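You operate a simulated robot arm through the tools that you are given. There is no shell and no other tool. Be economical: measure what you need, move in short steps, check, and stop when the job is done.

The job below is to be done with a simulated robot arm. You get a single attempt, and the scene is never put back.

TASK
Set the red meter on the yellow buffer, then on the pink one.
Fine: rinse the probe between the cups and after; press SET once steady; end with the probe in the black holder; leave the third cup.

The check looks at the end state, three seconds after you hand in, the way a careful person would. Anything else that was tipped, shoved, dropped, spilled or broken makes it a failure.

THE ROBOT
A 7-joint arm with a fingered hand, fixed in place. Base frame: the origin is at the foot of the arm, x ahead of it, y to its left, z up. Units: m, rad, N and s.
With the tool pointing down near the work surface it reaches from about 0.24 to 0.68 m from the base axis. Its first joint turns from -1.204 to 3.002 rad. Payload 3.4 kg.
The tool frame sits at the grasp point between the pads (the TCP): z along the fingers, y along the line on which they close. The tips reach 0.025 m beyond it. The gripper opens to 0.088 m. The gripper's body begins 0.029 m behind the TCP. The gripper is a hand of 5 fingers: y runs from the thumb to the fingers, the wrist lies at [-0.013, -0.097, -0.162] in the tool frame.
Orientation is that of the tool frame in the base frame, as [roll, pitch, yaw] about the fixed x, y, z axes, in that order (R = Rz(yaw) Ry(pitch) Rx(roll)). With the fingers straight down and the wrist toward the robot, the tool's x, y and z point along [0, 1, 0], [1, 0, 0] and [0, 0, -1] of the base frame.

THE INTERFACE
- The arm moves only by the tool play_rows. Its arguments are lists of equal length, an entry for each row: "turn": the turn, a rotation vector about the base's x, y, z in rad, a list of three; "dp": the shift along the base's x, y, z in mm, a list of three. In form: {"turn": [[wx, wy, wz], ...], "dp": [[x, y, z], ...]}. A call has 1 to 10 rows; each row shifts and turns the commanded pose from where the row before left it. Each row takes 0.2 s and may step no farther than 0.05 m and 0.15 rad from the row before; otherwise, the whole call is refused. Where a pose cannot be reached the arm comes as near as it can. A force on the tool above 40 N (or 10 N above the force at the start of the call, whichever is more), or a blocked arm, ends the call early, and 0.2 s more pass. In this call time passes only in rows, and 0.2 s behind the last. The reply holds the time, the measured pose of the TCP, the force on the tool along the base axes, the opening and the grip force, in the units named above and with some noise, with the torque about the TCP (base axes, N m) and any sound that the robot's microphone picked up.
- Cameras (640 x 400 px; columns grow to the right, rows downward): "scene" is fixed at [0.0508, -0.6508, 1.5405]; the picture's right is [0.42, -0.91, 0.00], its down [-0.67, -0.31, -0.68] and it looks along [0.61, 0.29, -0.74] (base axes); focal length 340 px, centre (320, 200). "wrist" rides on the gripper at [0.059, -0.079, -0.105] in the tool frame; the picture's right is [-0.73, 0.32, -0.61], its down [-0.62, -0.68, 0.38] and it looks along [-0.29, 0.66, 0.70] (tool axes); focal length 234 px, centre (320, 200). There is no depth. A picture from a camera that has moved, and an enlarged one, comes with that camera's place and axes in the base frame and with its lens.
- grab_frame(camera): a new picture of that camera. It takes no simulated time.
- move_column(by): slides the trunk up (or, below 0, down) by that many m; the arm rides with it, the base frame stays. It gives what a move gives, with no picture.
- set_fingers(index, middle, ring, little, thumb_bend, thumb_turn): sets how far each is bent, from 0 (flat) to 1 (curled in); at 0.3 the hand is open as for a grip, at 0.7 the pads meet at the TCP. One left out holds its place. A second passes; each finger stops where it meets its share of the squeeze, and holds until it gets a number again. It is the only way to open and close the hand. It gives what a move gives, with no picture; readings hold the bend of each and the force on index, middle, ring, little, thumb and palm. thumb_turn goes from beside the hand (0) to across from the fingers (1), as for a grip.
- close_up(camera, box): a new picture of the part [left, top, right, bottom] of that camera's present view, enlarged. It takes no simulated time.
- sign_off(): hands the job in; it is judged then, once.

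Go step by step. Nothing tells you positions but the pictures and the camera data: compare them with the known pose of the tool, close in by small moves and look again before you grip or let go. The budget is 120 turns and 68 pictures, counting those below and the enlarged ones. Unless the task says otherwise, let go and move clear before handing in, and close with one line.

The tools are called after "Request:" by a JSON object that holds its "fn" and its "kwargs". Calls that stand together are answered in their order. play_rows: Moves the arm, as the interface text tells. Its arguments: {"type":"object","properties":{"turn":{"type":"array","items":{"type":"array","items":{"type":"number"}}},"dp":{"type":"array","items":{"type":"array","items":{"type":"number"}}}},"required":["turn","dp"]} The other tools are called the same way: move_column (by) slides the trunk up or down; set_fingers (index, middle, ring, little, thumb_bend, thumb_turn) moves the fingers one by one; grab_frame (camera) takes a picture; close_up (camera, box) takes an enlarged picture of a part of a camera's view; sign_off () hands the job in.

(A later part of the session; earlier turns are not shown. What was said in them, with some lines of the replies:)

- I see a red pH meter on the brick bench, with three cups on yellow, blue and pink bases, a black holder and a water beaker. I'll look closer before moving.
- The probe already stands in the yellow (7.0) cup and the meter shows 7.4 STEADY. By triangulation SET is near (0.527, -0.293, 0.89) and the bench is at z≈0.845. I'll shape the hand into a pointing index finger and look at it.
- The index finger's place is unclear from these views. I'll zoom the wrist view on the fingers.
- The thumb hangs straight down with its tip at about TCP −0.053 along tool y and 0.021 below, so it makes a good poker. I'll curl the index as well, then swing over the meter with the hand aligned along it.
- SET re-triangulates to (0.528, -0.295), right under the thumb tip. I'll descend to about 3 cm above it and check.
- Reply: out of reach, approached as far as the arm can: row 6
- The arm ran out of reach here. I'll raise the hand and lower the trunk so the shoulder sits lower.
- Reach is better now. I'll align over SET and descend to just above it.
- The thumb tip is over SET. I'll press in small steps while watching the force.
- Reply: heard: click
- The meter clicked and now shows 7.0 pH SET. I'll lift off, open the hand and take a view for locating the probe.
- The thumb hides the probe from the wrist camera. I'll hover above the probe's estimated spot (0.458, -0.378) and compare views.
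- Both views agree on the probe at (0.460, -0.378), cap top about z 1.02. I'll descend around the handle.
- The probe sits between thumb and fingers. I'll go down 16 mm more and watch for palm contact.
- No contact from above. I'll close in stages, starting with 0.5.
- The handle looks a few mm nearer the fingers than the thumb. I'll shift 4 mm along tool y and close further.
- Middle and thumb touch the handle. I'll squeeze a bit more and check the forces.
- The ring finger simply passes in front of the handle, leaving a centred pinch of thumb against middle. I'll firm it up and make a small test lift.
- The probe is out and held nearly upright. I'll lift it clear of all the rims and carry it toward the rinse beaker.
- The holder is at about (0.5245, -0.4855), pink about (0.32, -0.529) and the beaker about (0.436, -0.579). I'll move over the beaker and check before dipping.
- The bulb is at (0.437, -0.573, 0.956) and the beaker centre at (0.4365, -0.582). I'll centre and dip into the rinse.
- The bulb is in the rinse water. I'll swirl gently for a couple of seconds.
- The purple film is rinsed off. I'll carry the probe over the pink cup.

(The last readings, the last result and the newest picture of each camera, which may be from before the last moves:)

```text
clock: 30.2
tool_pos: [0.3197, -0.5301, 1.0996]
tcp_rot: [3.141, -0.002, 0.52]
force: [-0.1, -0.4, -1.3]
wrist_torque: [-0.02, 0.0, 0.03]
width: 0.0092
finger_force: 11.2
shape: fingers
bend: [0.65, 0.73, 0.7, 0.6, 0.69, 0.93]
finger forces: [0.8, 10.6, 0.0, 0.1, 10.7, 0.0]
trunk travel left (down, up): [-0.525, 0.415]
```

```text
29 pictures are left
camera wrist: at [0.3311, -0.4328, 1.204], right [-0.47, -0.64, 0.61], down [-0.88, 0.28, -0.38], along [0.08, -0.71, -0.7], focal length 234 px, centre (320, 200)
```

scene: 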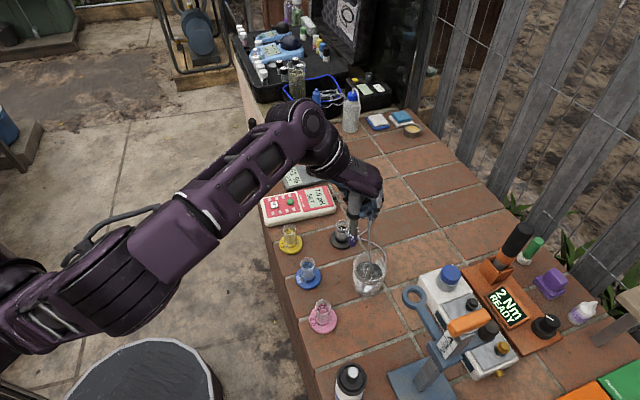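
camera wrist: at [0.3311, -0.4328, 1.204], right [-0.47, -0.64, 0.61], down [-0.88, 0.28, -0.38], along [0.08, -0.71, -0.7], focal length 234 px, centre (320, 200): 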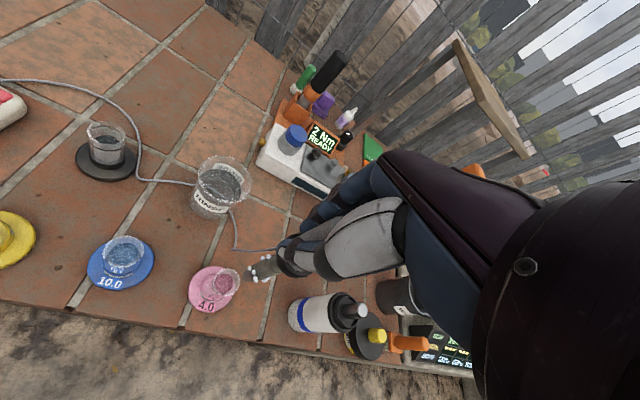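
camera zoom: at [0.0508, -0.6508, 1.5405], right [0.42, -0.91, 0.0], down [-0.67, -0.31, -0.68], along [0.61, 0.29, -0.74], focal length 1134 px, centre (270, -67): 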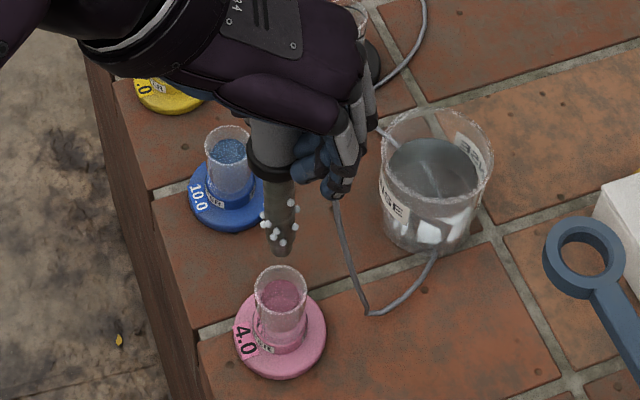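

Pink's rim is at (0.320, -0.5285), and the bulb looks slightly short of it. I'll correct, lower a bit and zoom in.

Request:
{"fn": "play_rows", "kwargs": {"turn": [[0, 0, 0], [0, 0, 0]], "dp": [[4.5, 4, -20], [0, 0, -22]]}}

Request:
{"fn": "close_up", "kwargs": {"camera": "wrist", "box": [180, 220, 310, 330]}}

Request:
{"fn": "close_up", "kwargs": {"camera": "scene", "box": [290, 260, 370, 340]}}

```text
clock: 30.8
tool_pos: [0.3246, -0.5262, 1.057]
tcp_rot: [3.141, 0.001, 0.521]
force: [0.6, -0.6, -1.2]
wrist_torque: [0.0, 0.0, 0.0]
width: 0.0091
finger_force: 11.1
shape: fingers
bend: [0.65, 0.73, 0.7, 0.6, 0.69, 0.93]
finger forces: [0.7, 10.6, 0.1, 0.0, 10.5, 0.0]
trunk travel left (down, up): [-0.525, 0.415]
```

```text
3.64 times, centred on (245, 275) of wrist
camera zoom: at [0.3361, -0.4295, 1.1615], right [-0.47, -0.64, 0.61], down [-0.88, 0.28, -0.38], along [0.08, -0.71, -0.7], focal length 852 px, centre (593, -73)
```

zoom: 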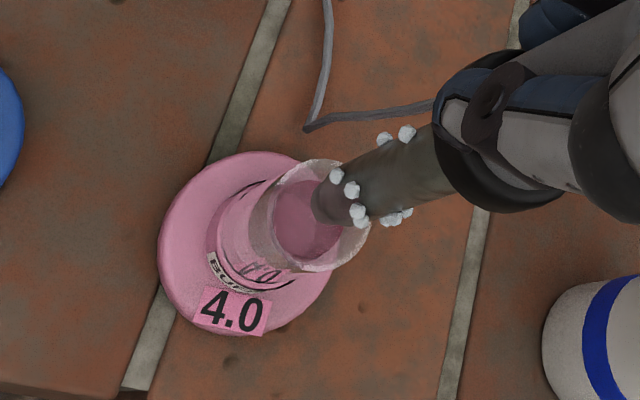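

```text
5.00 times, centred on (330, 300) of scene
camera zoom: at [0.0508, -0.6508, 1.5405], right [0.42, -0.91, 0.0], down [-0.67, -0.31, -0.68], along [0.61, 0.29, -0.74], focal length 1700 px, centre (270, -300)
```

zoom: 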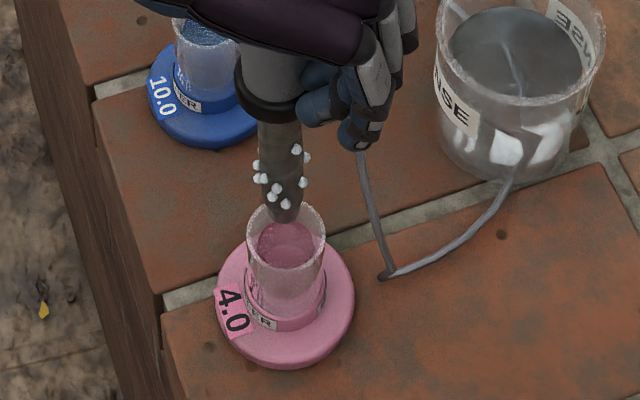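

Bulb and cup are aligned within 1–2 mm. I'll lower it in.

Request:
{"fn": "play_rows", "kwargs": {"turn": [[0, 0, 0], [0, 0, 0], [0, 0, 0], [0, 0, 0], [0, 0, 0]], "dp": [[0.5, -1.3, -10], [0, 0, -13], [0, 0, -13], [0, 0, -12], [0, 0, -10]]}}

Request:
{"fn": "close_up", "kwargs": {"camera": "scene", "box": [270, 220, 370, 340]}}

Request:
{"fn": "close_up", "kwargs": {"camera": "wrist", "box": [180, 220, 310, 330]}}

```text
clock: 32.0
tool_pos: [0.3252, -0.5281, 0.9978]
tcp_rot: [3.14, -0.001, 0.521]
force: [0.8, 0.4, -0.7]
wrist_torque: [-0.01, 0.04, 0.03]
width: 0.0089
finger_force: 11.0
shape: fingers
bend: [0.65, 0.73, 0.7, 0.6, 0.69, 0.93]
finger forces: [0.6, 10.8, 0.1, 0.1, 10.7, 0.1]
trunk travel left (down, up): [-0.525, 0.415]
```

```text
3.33 times, centred on (320, 280) of scene
camera zoom: at [0.0508, -0.6508, 1.5405], right [0.42, -0.91, 0.0], down [-0.67, -0.31, -0.68], along [0.61, 0.29, -0.74], focal length 1134 px, centre (320, -67)
```

zoom: 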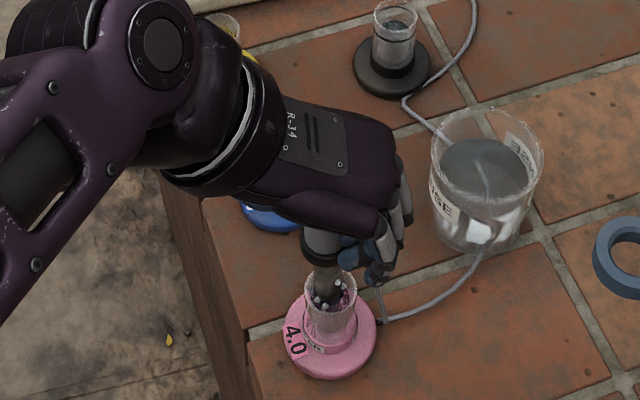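

```text
3.64 times, centred on (245, 275) of wrist
camera zoom: at [0.3371, -0.4301, 1.1033], right [-0.47, -0.64, 0.61], down [-0.88, 0.28, -0.38], along [0.08, -0.71, -0.69], focal length 852 px, centre (593, -73)
```

zoom: 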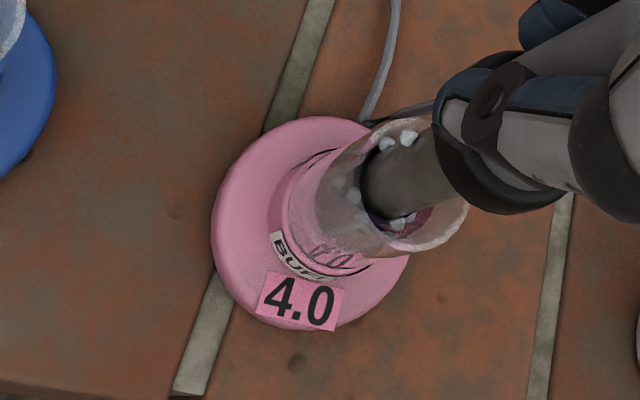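

Request:
{"fn": "play_rows", "kwargs": {"turn": [[0, 0, 0], [0, 0, 0], [0, 0, 0]], "dp": [[0, 0, -2], [0, 0, -1.5], [0, 0, -1.5]]}}

```text
clock: 32.8
tool_pos: [0.3259, -0.5266, 0.9922]
tcp_rot: [-3.142, 0.0, 0.523]
force: [0.2, 0.2, -0.6]
wrist_torque: [0.0, 0.01, -0.01]
width: 0.009
finger_force: 11.2
shape: fingers
bend: [0.65, 0.73, 0.7, 0.6, 0.69, 0.93]
finger forces: [0.6, 11.1, 0.0, 0.0, 10.6, 0.0]
trunk travel left (down, up): [-0.525, 0.415]
```

It's at rest depth. I'll release gradually.

Request:
{"fn": "set_fingers", "kwargs": {"index": 0.58, "middle": 0.63, "ring": 0.6, "little": 0.55, "thumb_bend": 0.63}}

Request:
{"fn": "set_fingers", "kwargs": {"index": 0.45, "middle": 0.45, "ring": 0.45, "little": 0.45, "thumb_bend": 0.45, "thumb_turn": 0.98}}

Request:
{"fn": "set_fingers", "kwargs": {"index": 0.3, "middle": 0.3, "ring": 0.3, "little": 0.3, "thumb_bend": 0.3}}

Request:
{"fn": "close_up", "kwargs": {"camera": "scene", "box": [270, 220, 370, 340]}}

```text
clock: 33.8
tool_pos: [0.3261, -0.5261, 0.9932]
tcp_rot: [3.14, 0.001, 0.52]
force: [-0.1, -0.5, -0.5]
wrist_torque: [0.02, 0.01, -0.01]
width: 0.0214
finger_force: 0.8
shape: fingers
bend: [0.57, 0.62, 0.6, 0.55, 0.62, 0.97]
finger forces: [0.0, 0.6, 0.0, 0.1, 0.6, 0.1]
trunk travel left (down, up): [-0.525, 0.415]
```

```text
clock: 34.8
tool_pos: [0.3258, -0.5265, 0.9935]
tcp_rot: [3.139, 0.0, 0.521]
force: [-0.1, 0.3, 0.0]
wrist_torque: [0.04, 0.03, 0.02]
width: 0.052
finger_force: 0.0
shape: fingers
bend: [0.45, 0.45, 0.45, 0.45, 0.45, 0.97]
finger forces: [0.0, 0.0, 0.0, 0.0, 0.0, 0.0]
trunk travel left (down, up): [-0.525, 0.415]
```

```text
clock: 35.8
tool_pos: [0.325, -0.5265, 0.9942]
tcp_rot: [3.141, -0.001, 0.521]
force: [0.1, 0.7, 0.6]
wrist_torque: [-0.03, -0.03, 0.0]
width: 0.0847
finger_force: 0.1
shape: fingers
bend: [0.3, 0.3, 0.3, 0.3, 0.3, 0.96]
finger forces: [0.0, 0.0, 0.0, 0.0, 0.0, 0.0]
trunk travel left (down, up): [-0.525, 0.415]
```

```text
3.33 times, centred on (320, 280) of scene
camera zoom: at [0.0508, -0.6508, 1.5405], right [0.42, -0.91, 0.0], down [-0.67, -0.31, -0.68], along [0.61, 0.29, -0.74], focal length 1134 px, centre (320, -67)
```

zoom: 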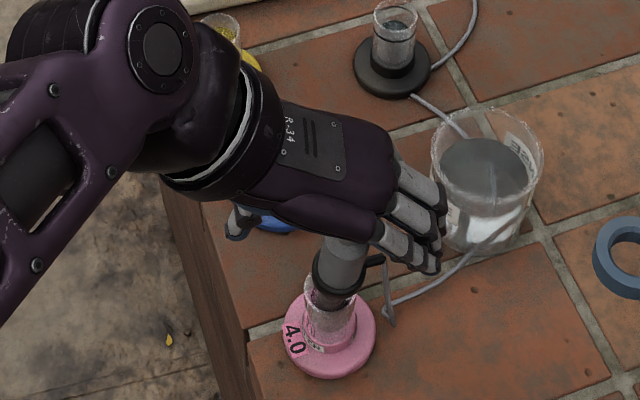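

Released. I'll lift straight up and check how the probe stands and what the display reads.

Request:
{"fn": "play_rows", "kwargs": {"turn": [[0, 0, 0], [0, 0, 0], [0, 0, 0], [0, 0, 0], [0, 0, 0], [0, 0, 0]], "dp": [[0, 0, 10], [0, 0, 20], [0, 0, 30], [0, 0, 40], [10, 20, 30], [30, 35, 0]]}}

Request:
{"fn": "grab_frame", "kwargs": {"camera": "scene"}}

Request:
{"fn": "close_up", "kwargs": {"camera": "scene", "box": [270, 220, 410, 340]}}

```text
clock: 37.2
tool_pos: [0.3676, -0.4719, 1.1222]
tcp_rot: [-3.142, 0.003, 0.521]
force: [-0.1, 0.6, -0.1]
wrist_torque: [0.0, -0.01, 0.0]
width: 0.0849
finger_force: 0.0
shape: fingers
bend: [0.3, 0.3, 0.3, 0.3, 0.3, 0.96]
finger forces: [0.0, 0.0, 0.1, 0.0, 0.1, 0.0]
trunk travel left (down, up): [-0.525, 0.415]
```

```text
23 pictures are left
```

scene: 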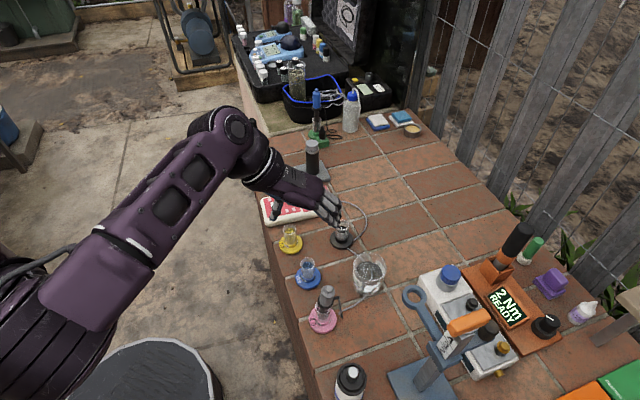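

```text
3.33 times, centred on (340, 280) of scene
camera zoom: at [0.0508, -0.6508, 1.5405], right [0.42, -0.91, 0.0], down [-0.67, -0.31, -0.68], along [0.61, 0.29, -0.74], focal length 1134 px, centre (253, -67)
```

zoom: 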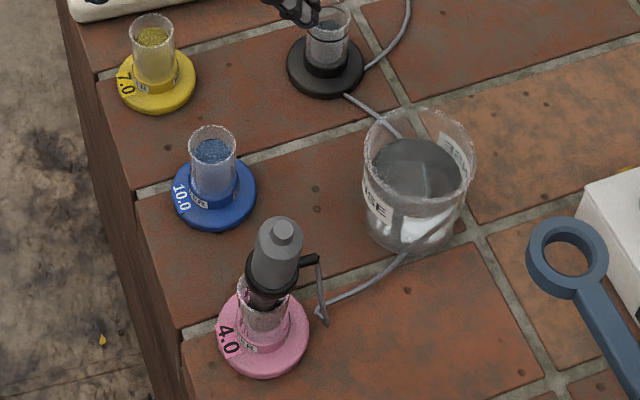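

The probe stands well in the pink cup. Next I'll curl the fingers, move to above SET and read the display.

Request:
{"fn": "set_fingers", "kwargs": {"index": 1, "middle": 1, "ring": 1, "little": 1, "thumb_bend": 0.3}}

Request:
{"fn": "play_rows", "kwargs": {"turn": [[0, 0, 0], [0, 0, 0], [0, 0, 0], [0, 0, 0], [0, 0, 0], [0, 0, 0]], "dp": [[31.2, 21.9, -10], [31.2, 21.9, -15], [31.2, 21.9, -20], [31.2, 21.9, -25], [31.2, 21.9, -30], [31.2, 21.9, -30]]}}

Request:
{"fn": "close_up", "kwargs": {"camera": "scene", "box": [240, 150, 352, 220]}}

Request:
{"fn": "close_up", "kwargs": {"camera": "wrist", "box": [160, 130, 400, 390]}}

```text
clock: 38.2
tool_pos: [0.3655, -0.4725, 1.1226]
tcp_rot: [3.139, 0.0, 0.522]
force: [0.3, 0.3, 0.6]
wrist_torque: [0.01, 0.02, -0.02]
width: 0.0527
finger_force: 0.1
shape: fingers
bend: [1.0, 1.0, 1.0, 1.0, 0.3, 0.96]
finger forces: [0.1, 0.0, 0.0, 0.0, 0.0, 0.1]
trunk travel left (down, up): [-0.525, 0.415]
```

```text
clock: 39.6
tool_pos: [0.5531, -0.3408, 0.9941]
tcp_rot: [-3.14, 0.002, 0.52]
force: [-0.4, 0.6, 0.2]
wrist_torque: [0.0, -0.01, -0.02]
width: 0.0528
finger_force: 0.2
shape: fingers
bend: [1.0, 1.0, 1.0, 1.0, 0.3, 0.96]
finger forces: [0.0, 0.1, 0.1, 0.0, 0.0, 0.0]
trunk travel left (down, up): [-0.525, 0.415]
```

```text
5.71 times, centred on (296, 185) of scene
camera zoom: at [0.0508, -0.6508, 1.5405], right [0.42, -0.91, 0.0], down [-0.67, -0.31, -0.68], along [0.61, 0.29, -0.74], focal length 1943 px, centre (457, 286)
```

zoom: 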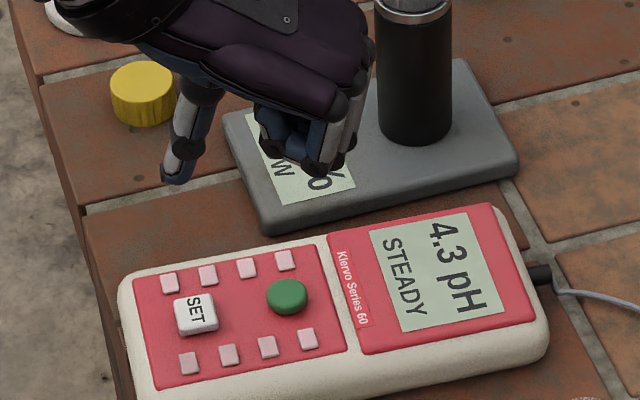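

```text
1.54 times, centred on (280, 260) of wrist
camera zoom: at [0.5644, -0.243, 1.0988], right [-0.47, -0.64, 0.61], down [-0.88, 0.28, -0.38], along [0.07, -0.71, -0.7], focal length 360 px, centre (382, 108)
```

zoom: 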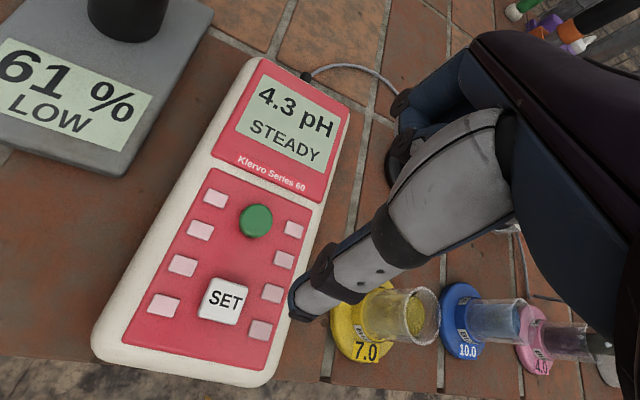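

The display shows 4.3 pH STEADY, so I'll press SET once.

Request:
{"fn": "play_rows", "kwargs": {"turn": [[0, 0, 0], [0, 0, 0], [0, 0, 0], [0, 0, 0], [0, 0, 0]], "dp": [[1.5, 0.3, -30], [0, 0, -30], [0, 0, -14], [0, 0, -6], [0, 0, -2.5]]}}

```text
clock: 40.8
tool_pos: [0.554, -0.3415, 0.9108]
tcp_rot: [3.14, 0.001, 0.52]
force: [-0.2, -0.2, 0.8]
wrist_torque: [-0.01, 0.01, 0.02]
width: 0.0528
finger_force: 0.6
shape: fingers
bend: [1.0, 1.0, 1.0, 1.0, 0.3, 0.96]
finger forces: [0.2, 0.0, 0.0, 0.0, 0.4, 0.1]
trunk travel left (down, up): [-0.525, 0.415]
```

Request:
{"fn": "play_rows", "kwargs": {"turn": [[0, 0, 0], [0, 0, 0]], "dp": [[0, 0, -1.3], [0, 0, -1.3]]}}

```text
clock: 41.4
tool_pos: [0.5556, -0.3412, 0.9088]
tcp_rot: [3.14, 0.0, 0.519]
force: [-0.3, -0.7, 1.4]
wrist_torque: [0.08, 0.05, 0.04]
width: 0.0532
finger_force: 0.7
shape: fingers
bend: [1.0, 1.0, 1.0, 1.0, 0.3, 0.96]
finger forces: [0.0, 0.1, 0.1, 0.1, 1.3, 0.0]
trunk travel left (down, up): [-0.525, 0.415]
heard: click
```

That gave a single click. I'll lift off, return toward the pink cup, and check the display.

Request:
{"fn": "play_rows", "kwargs": {"turn": [[0, 0, 0], [0, 0, 0], [0, 0, 0], [0, 0, 0], [0, 0, 0], [0, 0, 0], [0, 0, 0], [0, 0, 0], [0, 0, 0], [0, 0, 0]], "dp": [[0, 0, 20], [0, 0, 45], [0, 0, 45], [0, 0, 45], [0, 0, 45], [-37, -22, 0], [-38, -22, 0], [-38, -22, 0], [-38, -22, 0], [-35, -20, 0]]}}

Request:
{"fn": "set_fingers", "kwargs": {"index": 0.3, "middle": 0.3, "ring": 0.3, "little": 0.3}}

Request:
{"fn": "close_up", "kwargs": {"camera": "scene", "box": [240, 170, 400, 340]}}

Request:
{"fn": "grab_frame", "kwargs": {"camera": "wrist"}}

```text
clock: 43.6
tool_pos: [0.3646, -0.4525, 1.1058]
tcp_rot: [3.141, -0.002, 0.522]
force: [0.4, 0.2, 0.1]
wrist_torque: [0.0, 0.02, 0.02]
width: 0.0533
finger_force: 0.1
shape: fingers
bend: [1.0, 1.0, 1.0, 1.0, 0.3, 0.96]
finger forces: [0.1, 0.0, 0.0, 0.1, 0.0, 0.0]
out of reach, approached as far as the arm can: row 5
trunk travel left (down, up): [-0.525, 0.415]
```

```text
clock: 44.6
tool_pos: [0.3667, -0.4523, 1.105]
tcp_rot: [3.14, 0.0, 0.522]
force: [0.4, -0.7, 0.0]
wrist_torque: [-0.01, 0.04, 0.01]
width: 0.0849
finger_force: 0.0
shape: fingers
bend: [0.3, 0.3, 0.3, 0.3, 0.3, 0.96]
finger forces: [0.1, 0.0, 0.0, 0.0, 0.1, 0.0]
trunk travel left (down, up): [-0.525, 0.415]
```

```text
2.35 times, centred on (320, 255) of scene
camera zoom: at [0.0508, -0.6508, 1.5405], right [0.42, -0.91, 0.0], down [-0.67, -0.31, -0.68], along [0.61, 0.29, -0.74], focal length 800 px, centre (320, 71)
```

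zoom: 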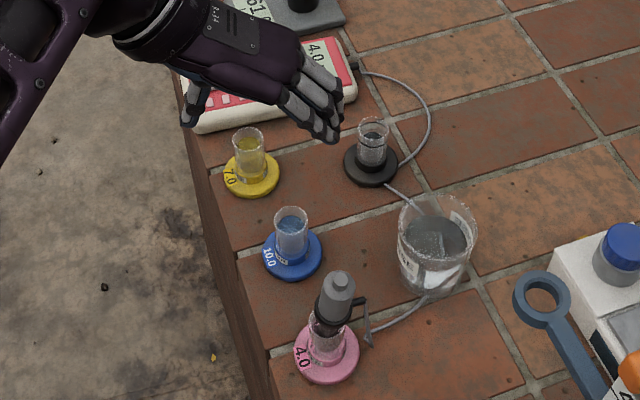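

```text
18 pictures are left
camera wrist: at [0.3778, -0.3546, 1.21], right [-0.47, -0.64, 0.61], down [-0.88, 0.28, -0.38], along [0.08, -0.72, -0.69], focal length 234 px, centre (320, 200)
```

wrist: 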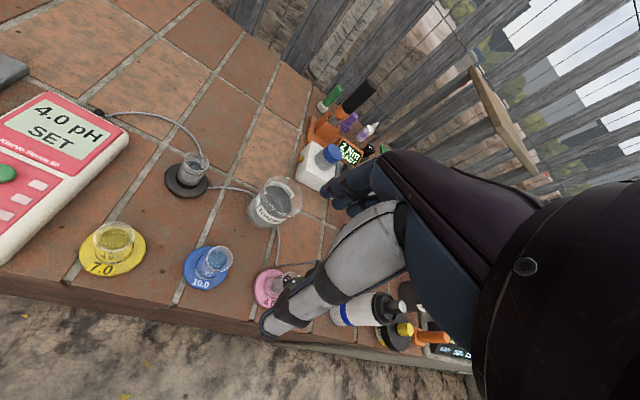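

The meter shows 4.0 pH SET. The probe seems to lean slightly in the pink cup, so I'll hover above it to locate the handle.

Request:
{"fn": "play_rows", "kwargs": {"turn": [[0, 0, 0], [0, 0, 0]], "dp": [[-28, -38, 3], [-28, -38, 2]]}}

Request:
{"fn": "close_up", "kwargs": {"camera": "wrist", "box": [200, 180, 380, 360]}}

Request:
{"fn": "close_up", "kwargs": {"camera": "scene", "box": [280, 270, 380, 340]}}

```text
clock: 45.2
tool_pos: [0.3083, -0.5314, 1.1087]
tcp_rot: [3.141, 0.001, 0.519]
force: [0.7, -0.4, 0.3]
wrist_torque: [0.01, -0.02, 0.02]
width: 0.085
finger_force: 0.1
shape: fingers
bend: [0.3, 0.3, 0.3, 0.3, 0.3, 0.96]
finger forces: [0.1, 0.1, 0.0, 0.0, 0.1, 0.1]
trunk travel left (down, up): [-0.525, 0.415]
```

```text
2.22 times, centred on (290, 270) of wrist
camera zoom: at [0.3195, -0.434, 1.2135], right [-0.47, -0.64, 0.61], down [-0.88, 0.28, -0.38], along [0.08, -0.71, -0.7], focal length 520 px, centre (387, 44)
```

zoom: 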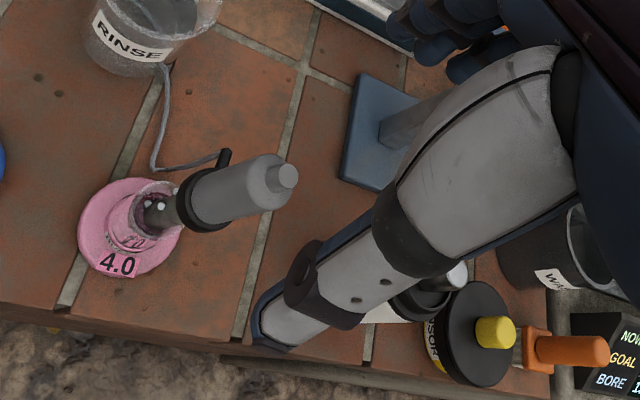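

```text
5.71 times, centred on (330, 305) of scene
camera zoom: at [0.0508, -0.6508, 1.5405], right [0.42, -0.91, 0.0], down [-0.67, -0.31, -0.68], along [0.61, 0.29, -0.74], focal length 1943 px, centre (263, -400)
```

zoom: 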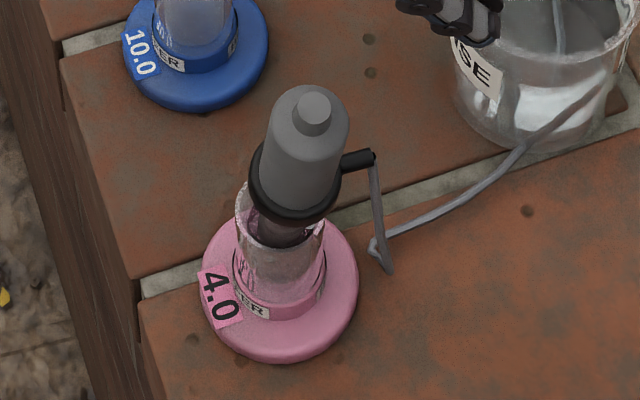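

The cap is at (0.308, -0.544, 1.017), so the probe leans about 12°. I'll tilt the hand to match the lean and descend along the probe's axis.

Request:
{"fn": "play_rows", "kwargs": {"turn": [[0.085, -0.065, 0], [0.085, -0.065, 0], [0, 0, 0], [0, 0, 0], [0, 0, 0], [0, 0, 0]], "dp": [[-6, -15, 0], [-6, -15.5, 0], [3.4, 4.4, -25], [3.4, 4.4, -25], [3.4, 4.4, -25], [3.4, 4.4, -25]]}}

Request:
{"fn": "close_up", "kwargs": {"camera": "wrist", "box": [200, 180, 380, 360]}}

Request:
{"fn": "close_up", "kwargs": {"camera": "scene", "box": [280, 230, 380, 340]}}

```text
clock: 46.6
tool_pos: [0.3107, -0.5405, 1.0099]
tcp_rot: [-3.058, -0.196, 0.511]
force: [-0.2, 0.9, -0.7]
wrist_torque: [0.01, -0.02, 0.03]
width: 0.0849
finger_force: 0.0
shape: fingers
bend: [0.3, 0.3, 0.3, 0.3, 0.3, 0.96]
finger forces: [0.1, 0.0, 0.0, 0.1, 0.0, 0.1]
trunk travel left (down, up): [-0.525, 0.415]
```

```text
2.22 times, centred on (290, 270) of wrist
camera zoom: at [0.3078, -0.4621, 1.1308], right [-0.54, -0.73, 0.43], down [-0.83, 0.35, -0.44], along [0.17, -0.59, -0.79], focal length 520 px, centre (387, 44)
```

zoom: 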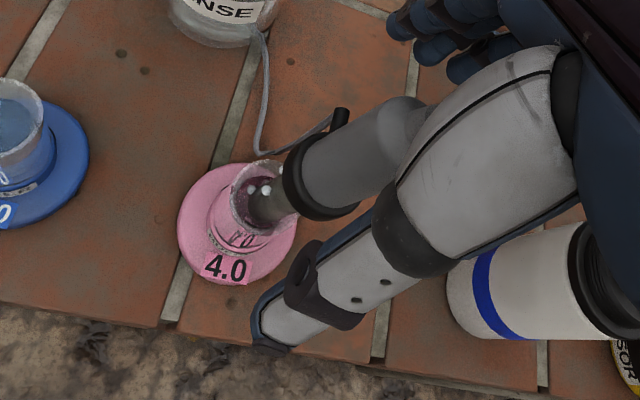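

```text
3.64 times, centred on (330, 285) of scene
camera zoom: at [0.0508, -0.6508, 1.5405], right [0.42, -0.91, 0.0], down [-0.67, -0.31, -0.68], along [0.61, 0.29, -0.74], focal length 1237 px, centre (284, -109)
```

zoom: 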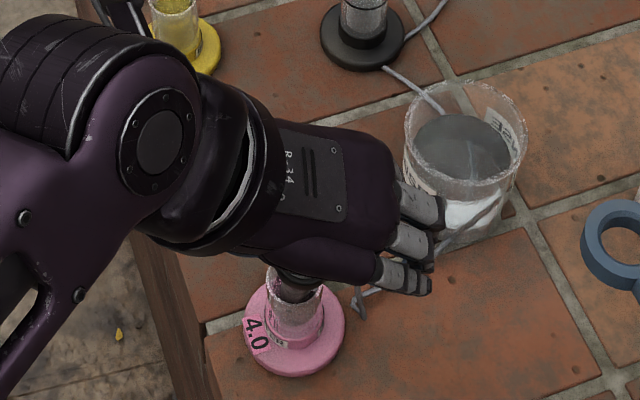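

The alignment matches the earlier good pre-grasp view. I'll go down the remaining 17 mm and close in stages.

Request:
{"fn": "play_rows", "kwargs": {"turn": [[0, 0, 0], [0, 0, 0], [0, 0, 0], [0, 0, 0]], "dp": [[1.5, -0.7, -5], [0.8, 0.9, -5], [0.5, 0.7, -4], [0.4, 0.5, -3]]}}

Request:
{"fn": "set_fingers", "kwargs": {"index": 0.57, "middle": 0.57, "ring": 0.57, "little": 0.55, "thumb_bend": 0.57}}

Request:
{"fn": "set_fingers", "kwargs": {"index": 0.6, "middle": 0.64, "ring": 0.64, "little": 0.6, "thumb_bend": 0.64}}

```text
clock: 47.6
tool_pos: [0.3152, -0.5403, 0.9916]
tcp_rot: [-3.057, -0.196, 0.512]
force: [-0.6, 0.4, 0.5]
wrist_torque: [0.03, 0.01, 0.0]
width: 0.085
finger_force: 0.1
shape: fingers
bend: [0.3, 0.3, 0.3, 0.3, 0.3, 0.96]
finger forces: [0.0, 0.0, 0.0, 0.1, 0.0, 0.0]
trunk travel left (down, up): [-0.525, 0.415]
```

```text
clock: 48.6
tool_pos: [0.3144, -0.5407, 0.9928]
tcp_rot: [-3.059, -0.197, 0.512]
force: [-0.1, -0.6, 0.8]
wrist_torque: [-0.01, 0.01, -0.01]
width: 0.0292
finger_force: 0.0
shape: fingers
bend: [0.56, 0.56, 0.56, 0.55, 0.56, 0.99]
finger forces: [0.0, 0.0, 0.1, 0.0, 0.1, 0.0]
trunk travel left (down, up): [-0.525, 0.415]
```

```text
clock: 49.6
tool_pos: [0.314, -0.5399, 0.9934]
tcp_rot: [-3.057, -0.196, 0.513]
force: [0.2, 0.1, 0.1]
wrist_torque: [-0.04, 0.02, 0.0]
width: 0.0182
finger_force: 1.1
shape: fingers
bend: [0.6, 0.62, 0.64, 0.6, 0.62, 0.99]
finger forces: [0.0, 1.3, 0.0, 0.0, 1.1, 0.0]
trunk travel left (down, up): [-0.525, 0.415]
```

Contact is the same as last time. I'll firm the grip and lift along the axis, then straighten up above the cup.

Request:
{"fn": "set_fingers", "kwargs": {"index": 0.64, "middle": 0.76, "ring": 0.7, "thumb_bend": 0.76}}

Request:
{"fn": "play_rows", "kwargs": {"turn": [[0, 0, 0], [0, 0, 0], [0, 0, 0], [0, 0, 0], [0, 0, 0], [0, 0, 0]], "dp": [[-1.3, -1.7, 10], [-2, -2.6, 15], [-2.6, -3.5, 20], [-2.6, -3.5, 20], [-2.6, -3.5, 20], [0, 0, 25]]}}

Request:
{"fn": "close_up", "kwargs": {"camera": "scene", "box": [260, 200, 400, 340]}}

```text
clock: 50.6
tool_pos: [0.3149, -0.5406, 0.9924]
tcp_rot: [-3.058, -0.197, 0.512]
force: [0.3, -0.1, -0.7]
wrist_torque: [-0.03, 0.03, -0.01]
width: 0.0103
finger_force: 10.2
shape: fingers
bend: [0.64, 0.62, 0.7, 0.6, 0.68, 0.97]
finger forces: [0.0, 11.1, 0.0, 0.0, 10.1, 0.1]
trunk travel left (down, up): [-0.525, 0.415]
```

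```text
clock: 52.0
tool_pos: [0.3041, -0.5558, 1.1025]
tcp_rot: [-3.058, -0.194, 0.513]
force: [0.9, -0.4, -0.9]
wrist_torque: [-0.02, 0.0, -0.01]
width: 0.01
finger_force: 10.5
shape: fingers
bend: [0.64, 0.62, 0.7, 0.6, 0.68, 0.96]
finger forces: [0.0, 11.1, 0.0, 0.0, 10.2, 0.0]
trunk travel left (down, up): [-0.525, 0.415]
```

```text
2.86 times, centred on (330, 270) of scene
camera zoom: at [0.0508, -0.6508, 1.5405], right [0.42, -0.91, 0.0], down [-0.67, -0.31, -0.68], along [0.61, 0.29, -0.74], focal length 972 px, centre (291, 0)
```

zoom: 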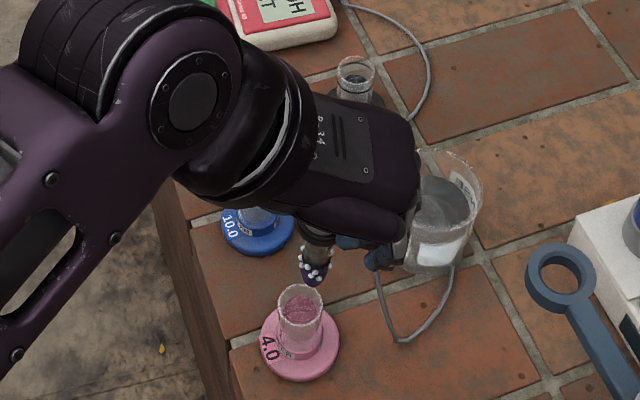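

The probe is out cleanly. I'll straighten the hand and carry it over the beaker.

Request:
{"fn": "play_rows", "kwargs": {"turn": [[-0.085, 0.065, 0], [-0.085, 0.065, 0], [0, 0, 0], [0, 0, 0], [0, 0, 0], [0, 0, 0]], "dp": [[0, 0, 7], [0, 0, 6], [33, -6, 0], [33, -6, 0], [34, -6, 0], [34, -5, 0]]}}

Request:
{"fn": "close_up", "kwargs": {"camera": "scene", "box": [300, 170, 460, 310]}}

Request:
{"fn": "close_up", "kwargs": {"camera": "wrist", "box": [180, 180, 340, 330]}}

```text
clock: 53.4
tool_pos: [0.4405, -0.5786, 1.1148]
tcp_rot: [3.141, 0.002, 0.522]
force: [0.8, 0.5, -1.3]
wrist_torque: [-0.01, 0.05, -0.02]
width: 0.0098
finger_force: 10.3
shape: fingers
bend: [0.64, 0.62, 0.7, 0.6, 0.68, 0.96]
finger forces: [0.0, 10.9, 0.1, 0.0, 10.3, 0.0]
trunk travel left (down, up): [-0.525, 0.415]
```

```text
2.86 times, centred on (380, 240) of scene
camera zoom: at [0.0508, -0.6508, 1.5405], right [0.42, -0.91, 0.0], down [-0.67, -0.31, -0.68], along [0.61, 0.29, -0.74], focal length 972 px, centre (149, 86)
```

zoom: 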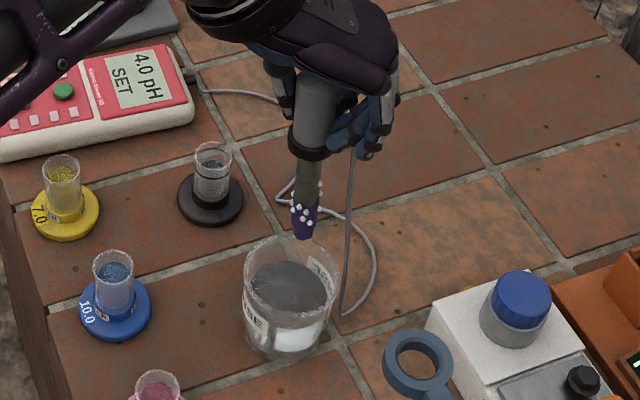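

```text
2.67 times, centred on (260, 255) of wrist
camera zoom: at [0.4525, -0.4808, 1.2195], right [-0.47, -0.64, 0.61], down [-0.88, 0.28, -0.38], along [0.07, -0.72, -0.69], focal length 624 px, centre (480, 53)
```

zoom: 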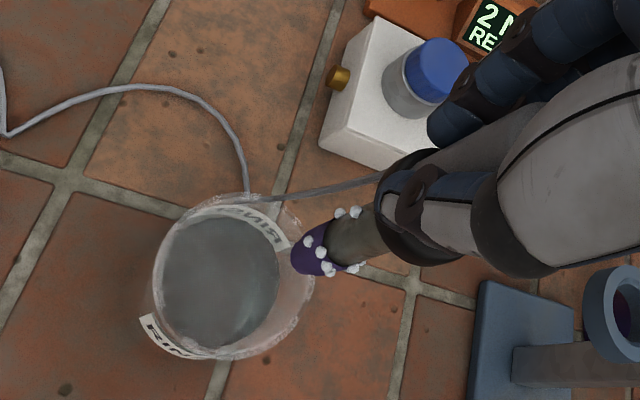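

The purple pink-buffer film is on the bulb and it sits over the beaker. I'll dip, swirl and raise it.

Request:
{"fn": "play_rows", "kwargs": {"turn": [[0, 0, 0], [0, 0, 0], [0, 0, 0], [0, 0, 0], [0, 0, 0]], "dp": [[5, 4, -26], [0, 0, -25], [0, 0, -25], [0, 0, -22], [0, 0, -18]]}}

Request:
{"fn": "play_rows", "kwargs": {"turn": [[0, 0, 0], [0, 0, 0], [0, 0, 0], [0, 0, 0], [0, 0, 0], [0, 0, 0], [0, 0, 0], [0, 0, 0], [0, 0, 0], [0, 0, 0]], "dp": [[0, 0, 0], [6, 0, 0], [-6, 6, 0], [-6, -6, 0], [6, -6, 0], [6, 6, 0], [-6, 6, 0], [-6, -6, 0], [6, -6, 0], [0, 6, 0]]}}

Request:
{"fn": "play_rows", "kwargs": {"turn": [[0, 0, 0], [0, 0, 0], [0, 0, 0], [0, 0, 0], [0, 0, 0]], "dp": [[0, 0, 8], [0, 0, 26], [0, 0, 26], [0, 0, 30], [0, 0, 30]]}}

Request:
{"fn": "close_up", "kwargs": {"camera": "scene", "box": [300, 170, 460, 310]}}

```text
clock: 54.6
tool_pos: [0.443, -0.5718, 0.9987]
tcp_rot: [-3.141, 0.0, 0.521]
force: [0.2, 0.1, -0.6]
wrist_torque: [0.02, 0.0, -0.01]
width: 0.0096
finger_force: 10.7
shape: fingers
bend: [0.64, 0.62, 0.7, 0.6, 0.68, 0.96]
finger forces: [0.0, 10.8, 0.0, 0.0, 10.3, 0.0]
trunk travel left (down, up): [-0.525, 0.415]
```

```text
clock: 56.8
tool_pos: [0.4428, -0.5728, 1.0004]
tcp_rot: [3.141, 0.001, 0.521]
force: [1.0, 0.9, -0.4]
wrist_torque: [-0.02, 0.0, -0.02]
width: 0.0097
finger_force: 10.6
shape: fingers
bend: [0.64, 0.62, 0.7, 0.6, 0.68, 0.96]
finger forces: [0.0, 10.9, 0.0, 0.0, 10.4, 0.1]
trunk travel left (down, up): [-0.525, 0.415]
```

```text
clock: 58.0
tool_pos: [0.4424, -0.5728, 1.1203]
tcp_rot: [3.142, 0.0, 0.522]
force: [0.8, 0.4, -1.4]
wrist_torque: [-0.01, 0.0, -0.01]
width: 0.0097
finger_force: 10.7
shape: fingers
bend: [0.64, 0.62, 0.7, 0.6, 0.68, 0.96]
finger forces: [0.1, 11.0, 0.0, 0.0, 10.5, 0.0]
trunk travel left (down, up): [-0.525, 0.415]
```

```text
2.86 times, centred on (380, 240) of scene
camera zoom: at [0.0508, -0.6508, 1.5405], right [0.42, -0.91, 0.0], down [-0.67, -0.31, -0.68], along [0.61, 0.29, -0.74], focal length 972 px, centre (149, 86)
```

zoom: 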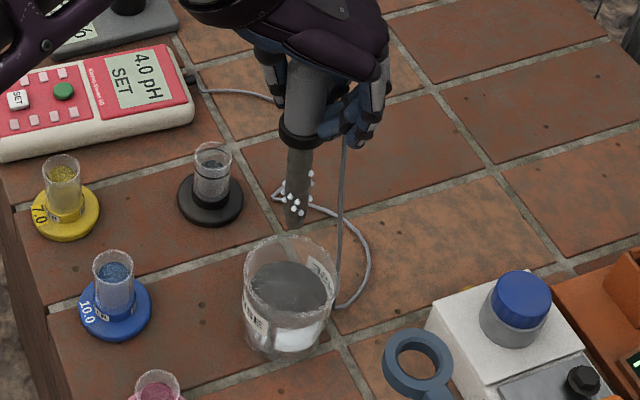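

The bulb is clean. I'll straighten the small lean and carry it over the black holder at (0.5245, -0.4855).

Request:
{"fn": "play_rows", "kwargs": {"turn": [[0.053, -0.084, 0], [0, 0, 0], [0, 0, 0], [0, 0, 0]], "dp": [[0, 0, 0], [27.4, 29.1, 0], [27.4, 29.1, -10], [27.4, 29.1, -15]]}}

Request:
{"fn": "close_up", "kwargs": {"camera": "scene", "box": [290, 160, 390, 260]}}

Request:
{"fn": "close_up", "kwargs": {"camera": "wrist", "box": [180, 180, 340, 330]}}

```text
clock: 59.0
tool_pos: [0.5263, -0.4866, 1.0943]
tcp_rot: [-3.138, -0.098, 0.52]
force: [0.5, -0.7, -0.8]
wrist_torque: [0.0, 0.0, 0.02]
width: 0.0095
finger_force: 10.8
shape: fingers
bend: [0.64, 0.62, 0.7, 0.6, 0.68, 0.96]
finger forces: [0.0, 10.9, 0.0, 0.1, 10.2, 0.0]
trunk travel left (down, up): [-0.525, 0.415]
```

```text
4.00 times, centred on (340, 210) of scene
camera zoom: at [0.0508, -0.6508, 1.5405], right [0.42, -0.91, 0.0], down [-0.67, -0.31, -0.68], along [0.61, 0.29, -0.74], focal length 1360 px, centre (240, 160)
```

zoom: 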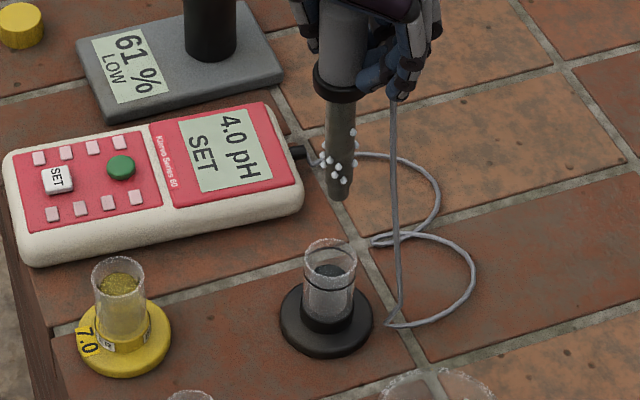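

```text
2.67 times, centred on (260, 255) of wrist
camera zoom: at [0.5292, -0.3938, 1.2052], right [-0.52, -0.67, 0.53], down [-0.85, 0.3, -0.44], along [0.13, -0.68, -0.72], focal length 624 px, centre (480, 53)
```

zoom: 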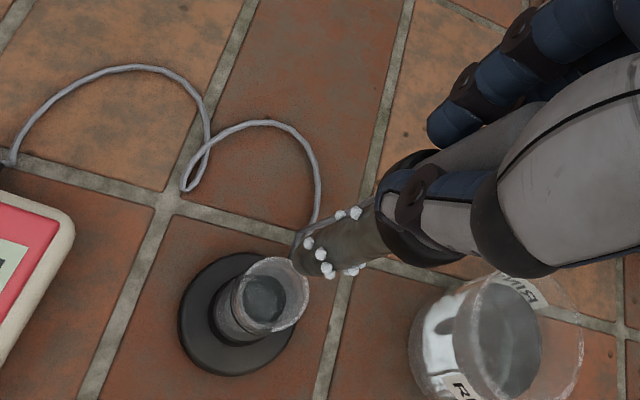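

The bulb is about 5 mm beyond the holder's centre. I'll correct, lower to just above the rim and check again.

Request:
{"fn": "play_rows", "kwargs": {"turn": [[0, 0, 0], [0, 0, 0]], "dp": [[-5, 1.5, -12], [0, 0, -20]]}}

Request:
{"fn": "close_up", "kwargs": {"camera": "scene", "box": [310, 190, 370, 250]}}

Request:
{"fn": "close_up", "kwargs": {"camera": "wrist", "box": [200, 200, 320, 320]}}

```text
clock: 59.6
tool_pos: [0.5203, -0.4857, 1.0615]
tcp_rot: [-3.138, -0.1, 0.519]
force: [-0.1, -1.2, -0.6]
wrist_torque: [0.0, 0.01, 0.02]
width: 0.0096
finger_force: 10.3
shape: fingers
bend: [0.64, 0.62, 0.7, 0.6, 0.68, 0.96]
finger forces: [0.0, 10.9, 0.1, 0.1, 10.2, 0.1]
trunk travel left (down, up): [-0.525, 0.415]
```

```text
6.67 times, centred on (340, 220) of scene
camera zoom: at [0.0508, -0.6508, 1.5405], right [0.42, -0.91, 0.0], down [-0.67, -0.31, -0.68], along [0.61, 0.29, -0.74], focal length 2267 px, centre (187, 67)
```

zoom: 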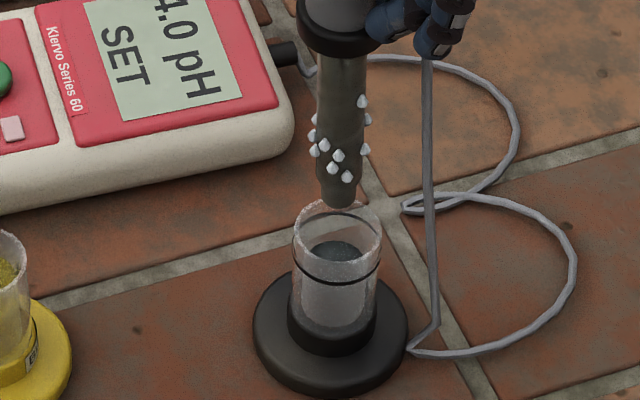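

```text
3.33 times, centred on (260, 260) of wrist
camera zoom: at [0.5229, -0.394, 1.1732], right [-0.52, -0.67, 0.53], down [-0.85, 0.3, -0.44], along [0.13, -0.68, -0.72], focal length 781 px, centre (520, 0)
```

zoom: 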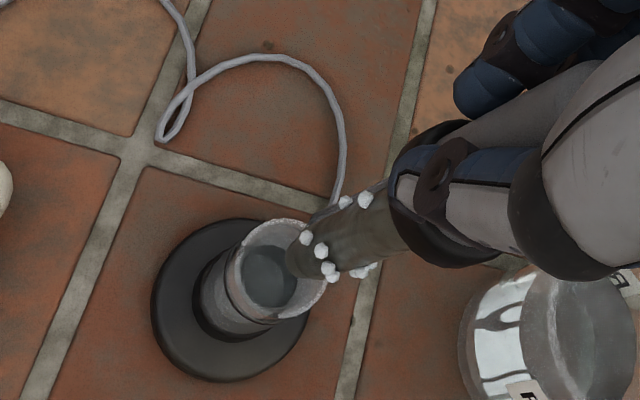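

Bulb and rim agree within 2 mm. I'll lower it into the holder, slowing near the bottom.

Request:
{"fn": "play_rows", "kwargs": {"turn": [[0, 0, 0], [0, 0, 0], [0, 0, 0], [0, 0, 0], [0, 0, 0]], "dp": [[-1.5, 0, -8], [0, 0, -12], [0, 0, -12], [0, 0, -10], [0, 0, -8]]}}

Request:
{"fn": "play_rows", "kwargs": {"turn": [[0, 0, 0], [0, 0, 0], [0, 0, 0], [0, 0, 0]], "dp": [[0, 0, -2], [0, 0, -2], [0, 0, -2], [0, 0, -1]]}}

Request:
{"fn": "close_up", "kwargs": {"camera": "scene", "box": [290, 180, 390, 260]}}

```text
clock: 60.8
tool_pos: [0.5186, -0.4842, 1.0132]
tcp_rot: [-3.138, -0.101, 0.521]
force: [0.0, 0.1, -0.6]
wrist_torque: [-0.01, -0.01, 0.0]
width: 0.0094
finger_force: 10.2
shape: fingers
bend: [0.64, 0.62, 0.7, 0.6, 0.68, 0.96]
finger forces: [0.0, 11.1, 0.1, 0.0, 10.4, 0.0]
trunk travel left (down, up): [-0.525, 0.415]
```

```text
clock: 61.8
tool_pos: [0.5181, -0.4852, 1.0058]
tcp_rot: [-3.138, -0.098, 0.52]
force: [0.1, -0.2, -0.1]
wrist_torque: [-0.03, -0.03, 0.02]
width: 0.0094
finger_force: 11.4
shape: fingers
bend: [0.64, 0.62, 0.7, 0.6, 0.68, 0.96]
finger forces: [0.1, 11.2, 0.1, 0.0, 10.5, 0.0]
trunk travel left (down, up): [-0.525, 0.415]
```

```text
5.00 times, centred on (340, 220) of scene
camera zoom: at [0.0508, -0.6508, 1.5405], right [0.42, -0.91, 0.0], down [-0.67, -0.31, -0.68], along [0.61, 0.29, -0.74], focal length 1700 px, centre (220, 100)
```

zoom: 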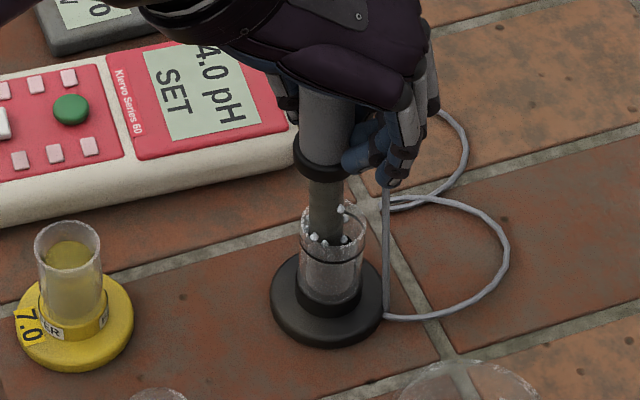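

Request:
{"fn": "play_rows", "kwargs": {"turn": [[0, 0, 0], [0, 0, 0], [0, 0, 0], [0, 0, 0]], "dp": [[0, 0, -2], [0, 0, -2], [0, 0, -1.5], [0, 0, -1.5]]}}

```text
clock: 62.8
tool_pos: [0.5188, -0.4858, 0.9994]
tcp_rot: [-3.139, -0.098, 0.519]
force: [0.0, -0.5, -0.8]
wrist_torque: [-0.03, 0.0, 0.02]
width: 0.0096
finger_force: 10.4
shape: fingers
bend: [0.64, 0.62, 0.7, 0.6, 0.68, 0.96]
finger forces: [0.0, 11.1, 0.0, 0.0, 10.5, 0.1]
trunk travel left (down, up): [-0.525, 0.415]
```

Request:
{"fn": "play_rows", "kwargs": {"turn": [[0, 0, 0], [0, 0, 0], [0, 0, 0], [0, 0, 0]], "dp": [[0, 0, -2], [0, 0, -1.5], [0, 0, -1.5], [0, 0, -1.5]]}}

```text
clock: 63.8
tool_pos: [0.5184, -0.4849, 0.9925]
tcp_rot: [-3.136, -0.1, 0.519]
force: [1.0, -0.5, 0.4]
wrist_torque: [-0.03, -0.07, -0.03]
width: 0.0094
finger_force: 11.1
shape: fingers
bend: [0.64, 0.62, 0.7, 0.6, 0.68, 0.96]
finger forces: [0.1, 11.6, 0.0, 0.0, 10.5, 0.1]
trunk travel left (down, up): [-0.525, 0.415]
```

There's a light touch on the bottom. I'll release gradually.

Request:
{"fn": "set_fingers", "kwargs": {"index": 0.58, "middle": 0.63, "ring": 0.6, "little": 0.55, "thumb_bend": 0.63}}

Request:
{"fn": "set_fingers", "kwargs": {"index": 0.45, "middle": 0.45, "ring": 0.45, "little": 0.45, "thumb_bend": 0.45, "thumb_turn": 0.98}}

Request:
{"fn": "set_fingers", "kwargs": {"index": 0.3, "middle": 0.3, "ring": 0.3, "little": 0.3, "thumb_bend": 0.3}}

Request:
{"fn": "close_up", "kwargs": {"camera": "scene", "box": [290, 170, 390, 260]}}

```text
clock: 64.8
tool_pos: [0.5189, -0.4844, 0.9931]
tcp_rot: [-3.138, -0.099, 0.52]
force: [0.1, 0.2, 0.3]
wrist_torque: [-0.01, 0.0, -0.03]
width: 0.0205
finger_force: 1.1
shape: fingers
bend: [0.57, 0.62, 0.6, 0.55, 0.62, 0.99]
finger forces: [0.1, 0.9, 0.1, 0.0, 0.9, 0.1]
trunk travel left (down, up): [-0.525, 0.415]
```

```text
clock: 65.8
tool_pos: [0.518, -0.4835, 0.9937]
tcp_rot: [-3.139, -0.099, 0.519]
force: [-0.3, -0.3, 0.3]
wrist_torque: [0.01, 0.02, 0.05]
width: 0.0521
finger_force: 0.1
shape: fingers
bend: [0.45, 0.45, 0.45, 0.45, 0.45, 0.97]
finger forces: [0.1, 0.1, 0.0, 0.0, 0.1, 0.0]
trunk travel left (down, up): [-0.525, 0.415]
```

```text
clock: 66.8
tool_pos: [0.5185, -0.4846, 0.9929]
tcp_rot: [-3.137, -0.099, 0.518]
force: [-0.5, -0.8, 0.3]
wrist_torque: [0.02, 0.03, 0.02]
width: 0.0846
finger_force: 0.0
shape: fingers
bend: [0.3, 0.3, 0.3, 0.3, 0.3, 0.96]
finger forces: [0.0, 0.0, 0.0, 0.0, 0.0, 0.0]
trunk travel left (down, up): [-0.525, 0.415]
```

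```text
4.44 times, centred on (340, 215) of scene
camera zoom: at [0.0508, -0.6508, 1.5405], right [0.42, -0.91, 0.0], down [-0.67, -0.31, -0.68], along [0.61, 0.29, -0.74], focal length 1511 px, centre (231, 133)
```

zoom: 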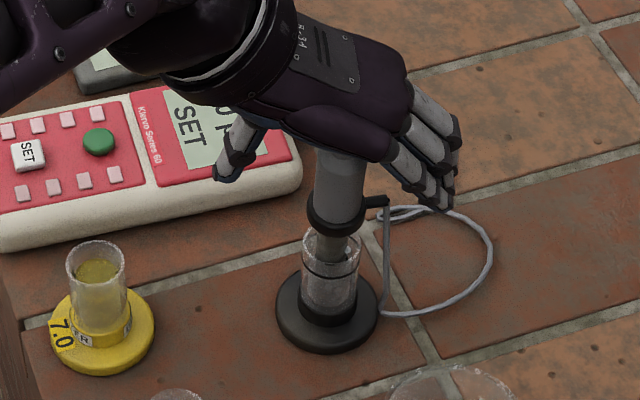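

The probe stands in the holder. I'll lift straight off, pull back and take a final look.

Request:
{"fn": "play_rows", "kwargs": {"turn": [[0, 0, 0], [0, 0, 0], [0, 0, 0], [0, 0, 0], [0, 0, 0], [0, 0, 0], [0, 0, 0], [0, 0, 0], [0, 0, 0]], "dp": [[0, 0, 8], [0, 0, 18], [0, 0, 28], [0, 0, 30], [-5, 5, 25], [-30, 25, 10], [-35, 30, 10], [-35, 30, 0], [-35, 30, 0]]}}

Request:
{"fn": "grab_frame", "kwargs": {"camera": "scene"}}

Request:
{"fn": "close_up", "kwargs": {"camera": "scene", "box": [240, 170, 420, 340]}}

```text
clock: 68.8
tool_pos: [0.3775, -0.3627, 1.1233]
tcp_rot: [-3.139, -0.098, 0.52]
force: [-0.3, -0.1, -0.1]
wrist_torque: [0.01, -0.03, -0.03]
width: 0.0849
finger_force: 0.1
shape: fingers
bend: [0.3, 0.3, 0.3, 0.3, 0.3, 0.96]
finger forces: [0.1, 0.1, 0.0, 0.0, 0.1, 0.0]
trunk travel left (down, up): [-0.525, 0.415]
```

```text
3 pictures are left
```

scene: 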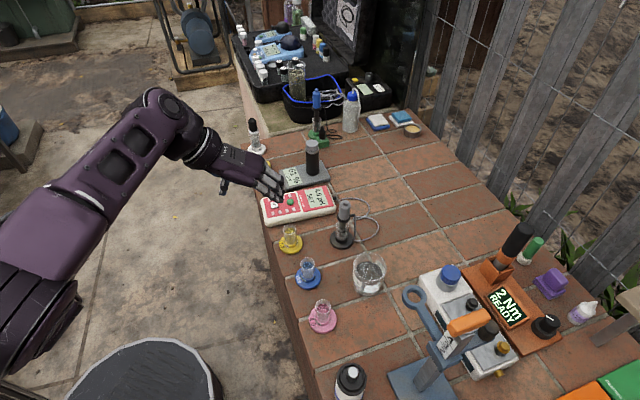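

```text
2.35 times, centred on (330, 255) of scene
camera zoom: at [0.0508, -0.6508, 1.5405], right [0.42, -0.91, 0.0], down [-0.67, -0.31, -0.68], along [0.61, 0.29, -0.74], focal length 800 px, centre (296, 71)
```

zoom: 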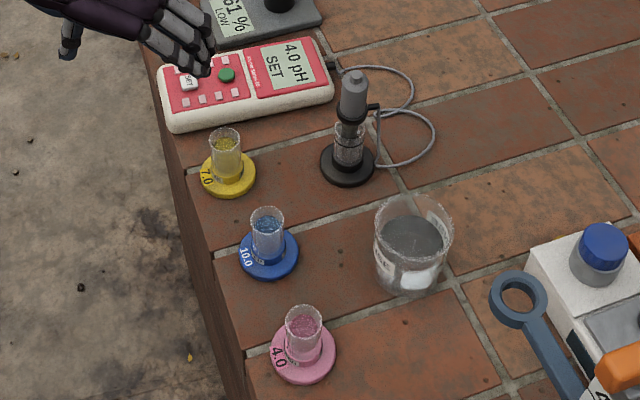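

The probe stands in the black holder, the meter shows 4.0 pH SET, and the cups and beaker are where they were. The hand is clear, so I'm handing in.

Request:
{"fn": "sign_off", "kwargs": {}}

```text
The job is handed in.
```

I set the red meter on the yellow buffer (7.0) and then on the pink one (4.0), pressing SET once at each when the reading was steady. The probe was rinsed between the cups and afterwards, and it now stands in the black holder. The third (blue) cup was left alone.
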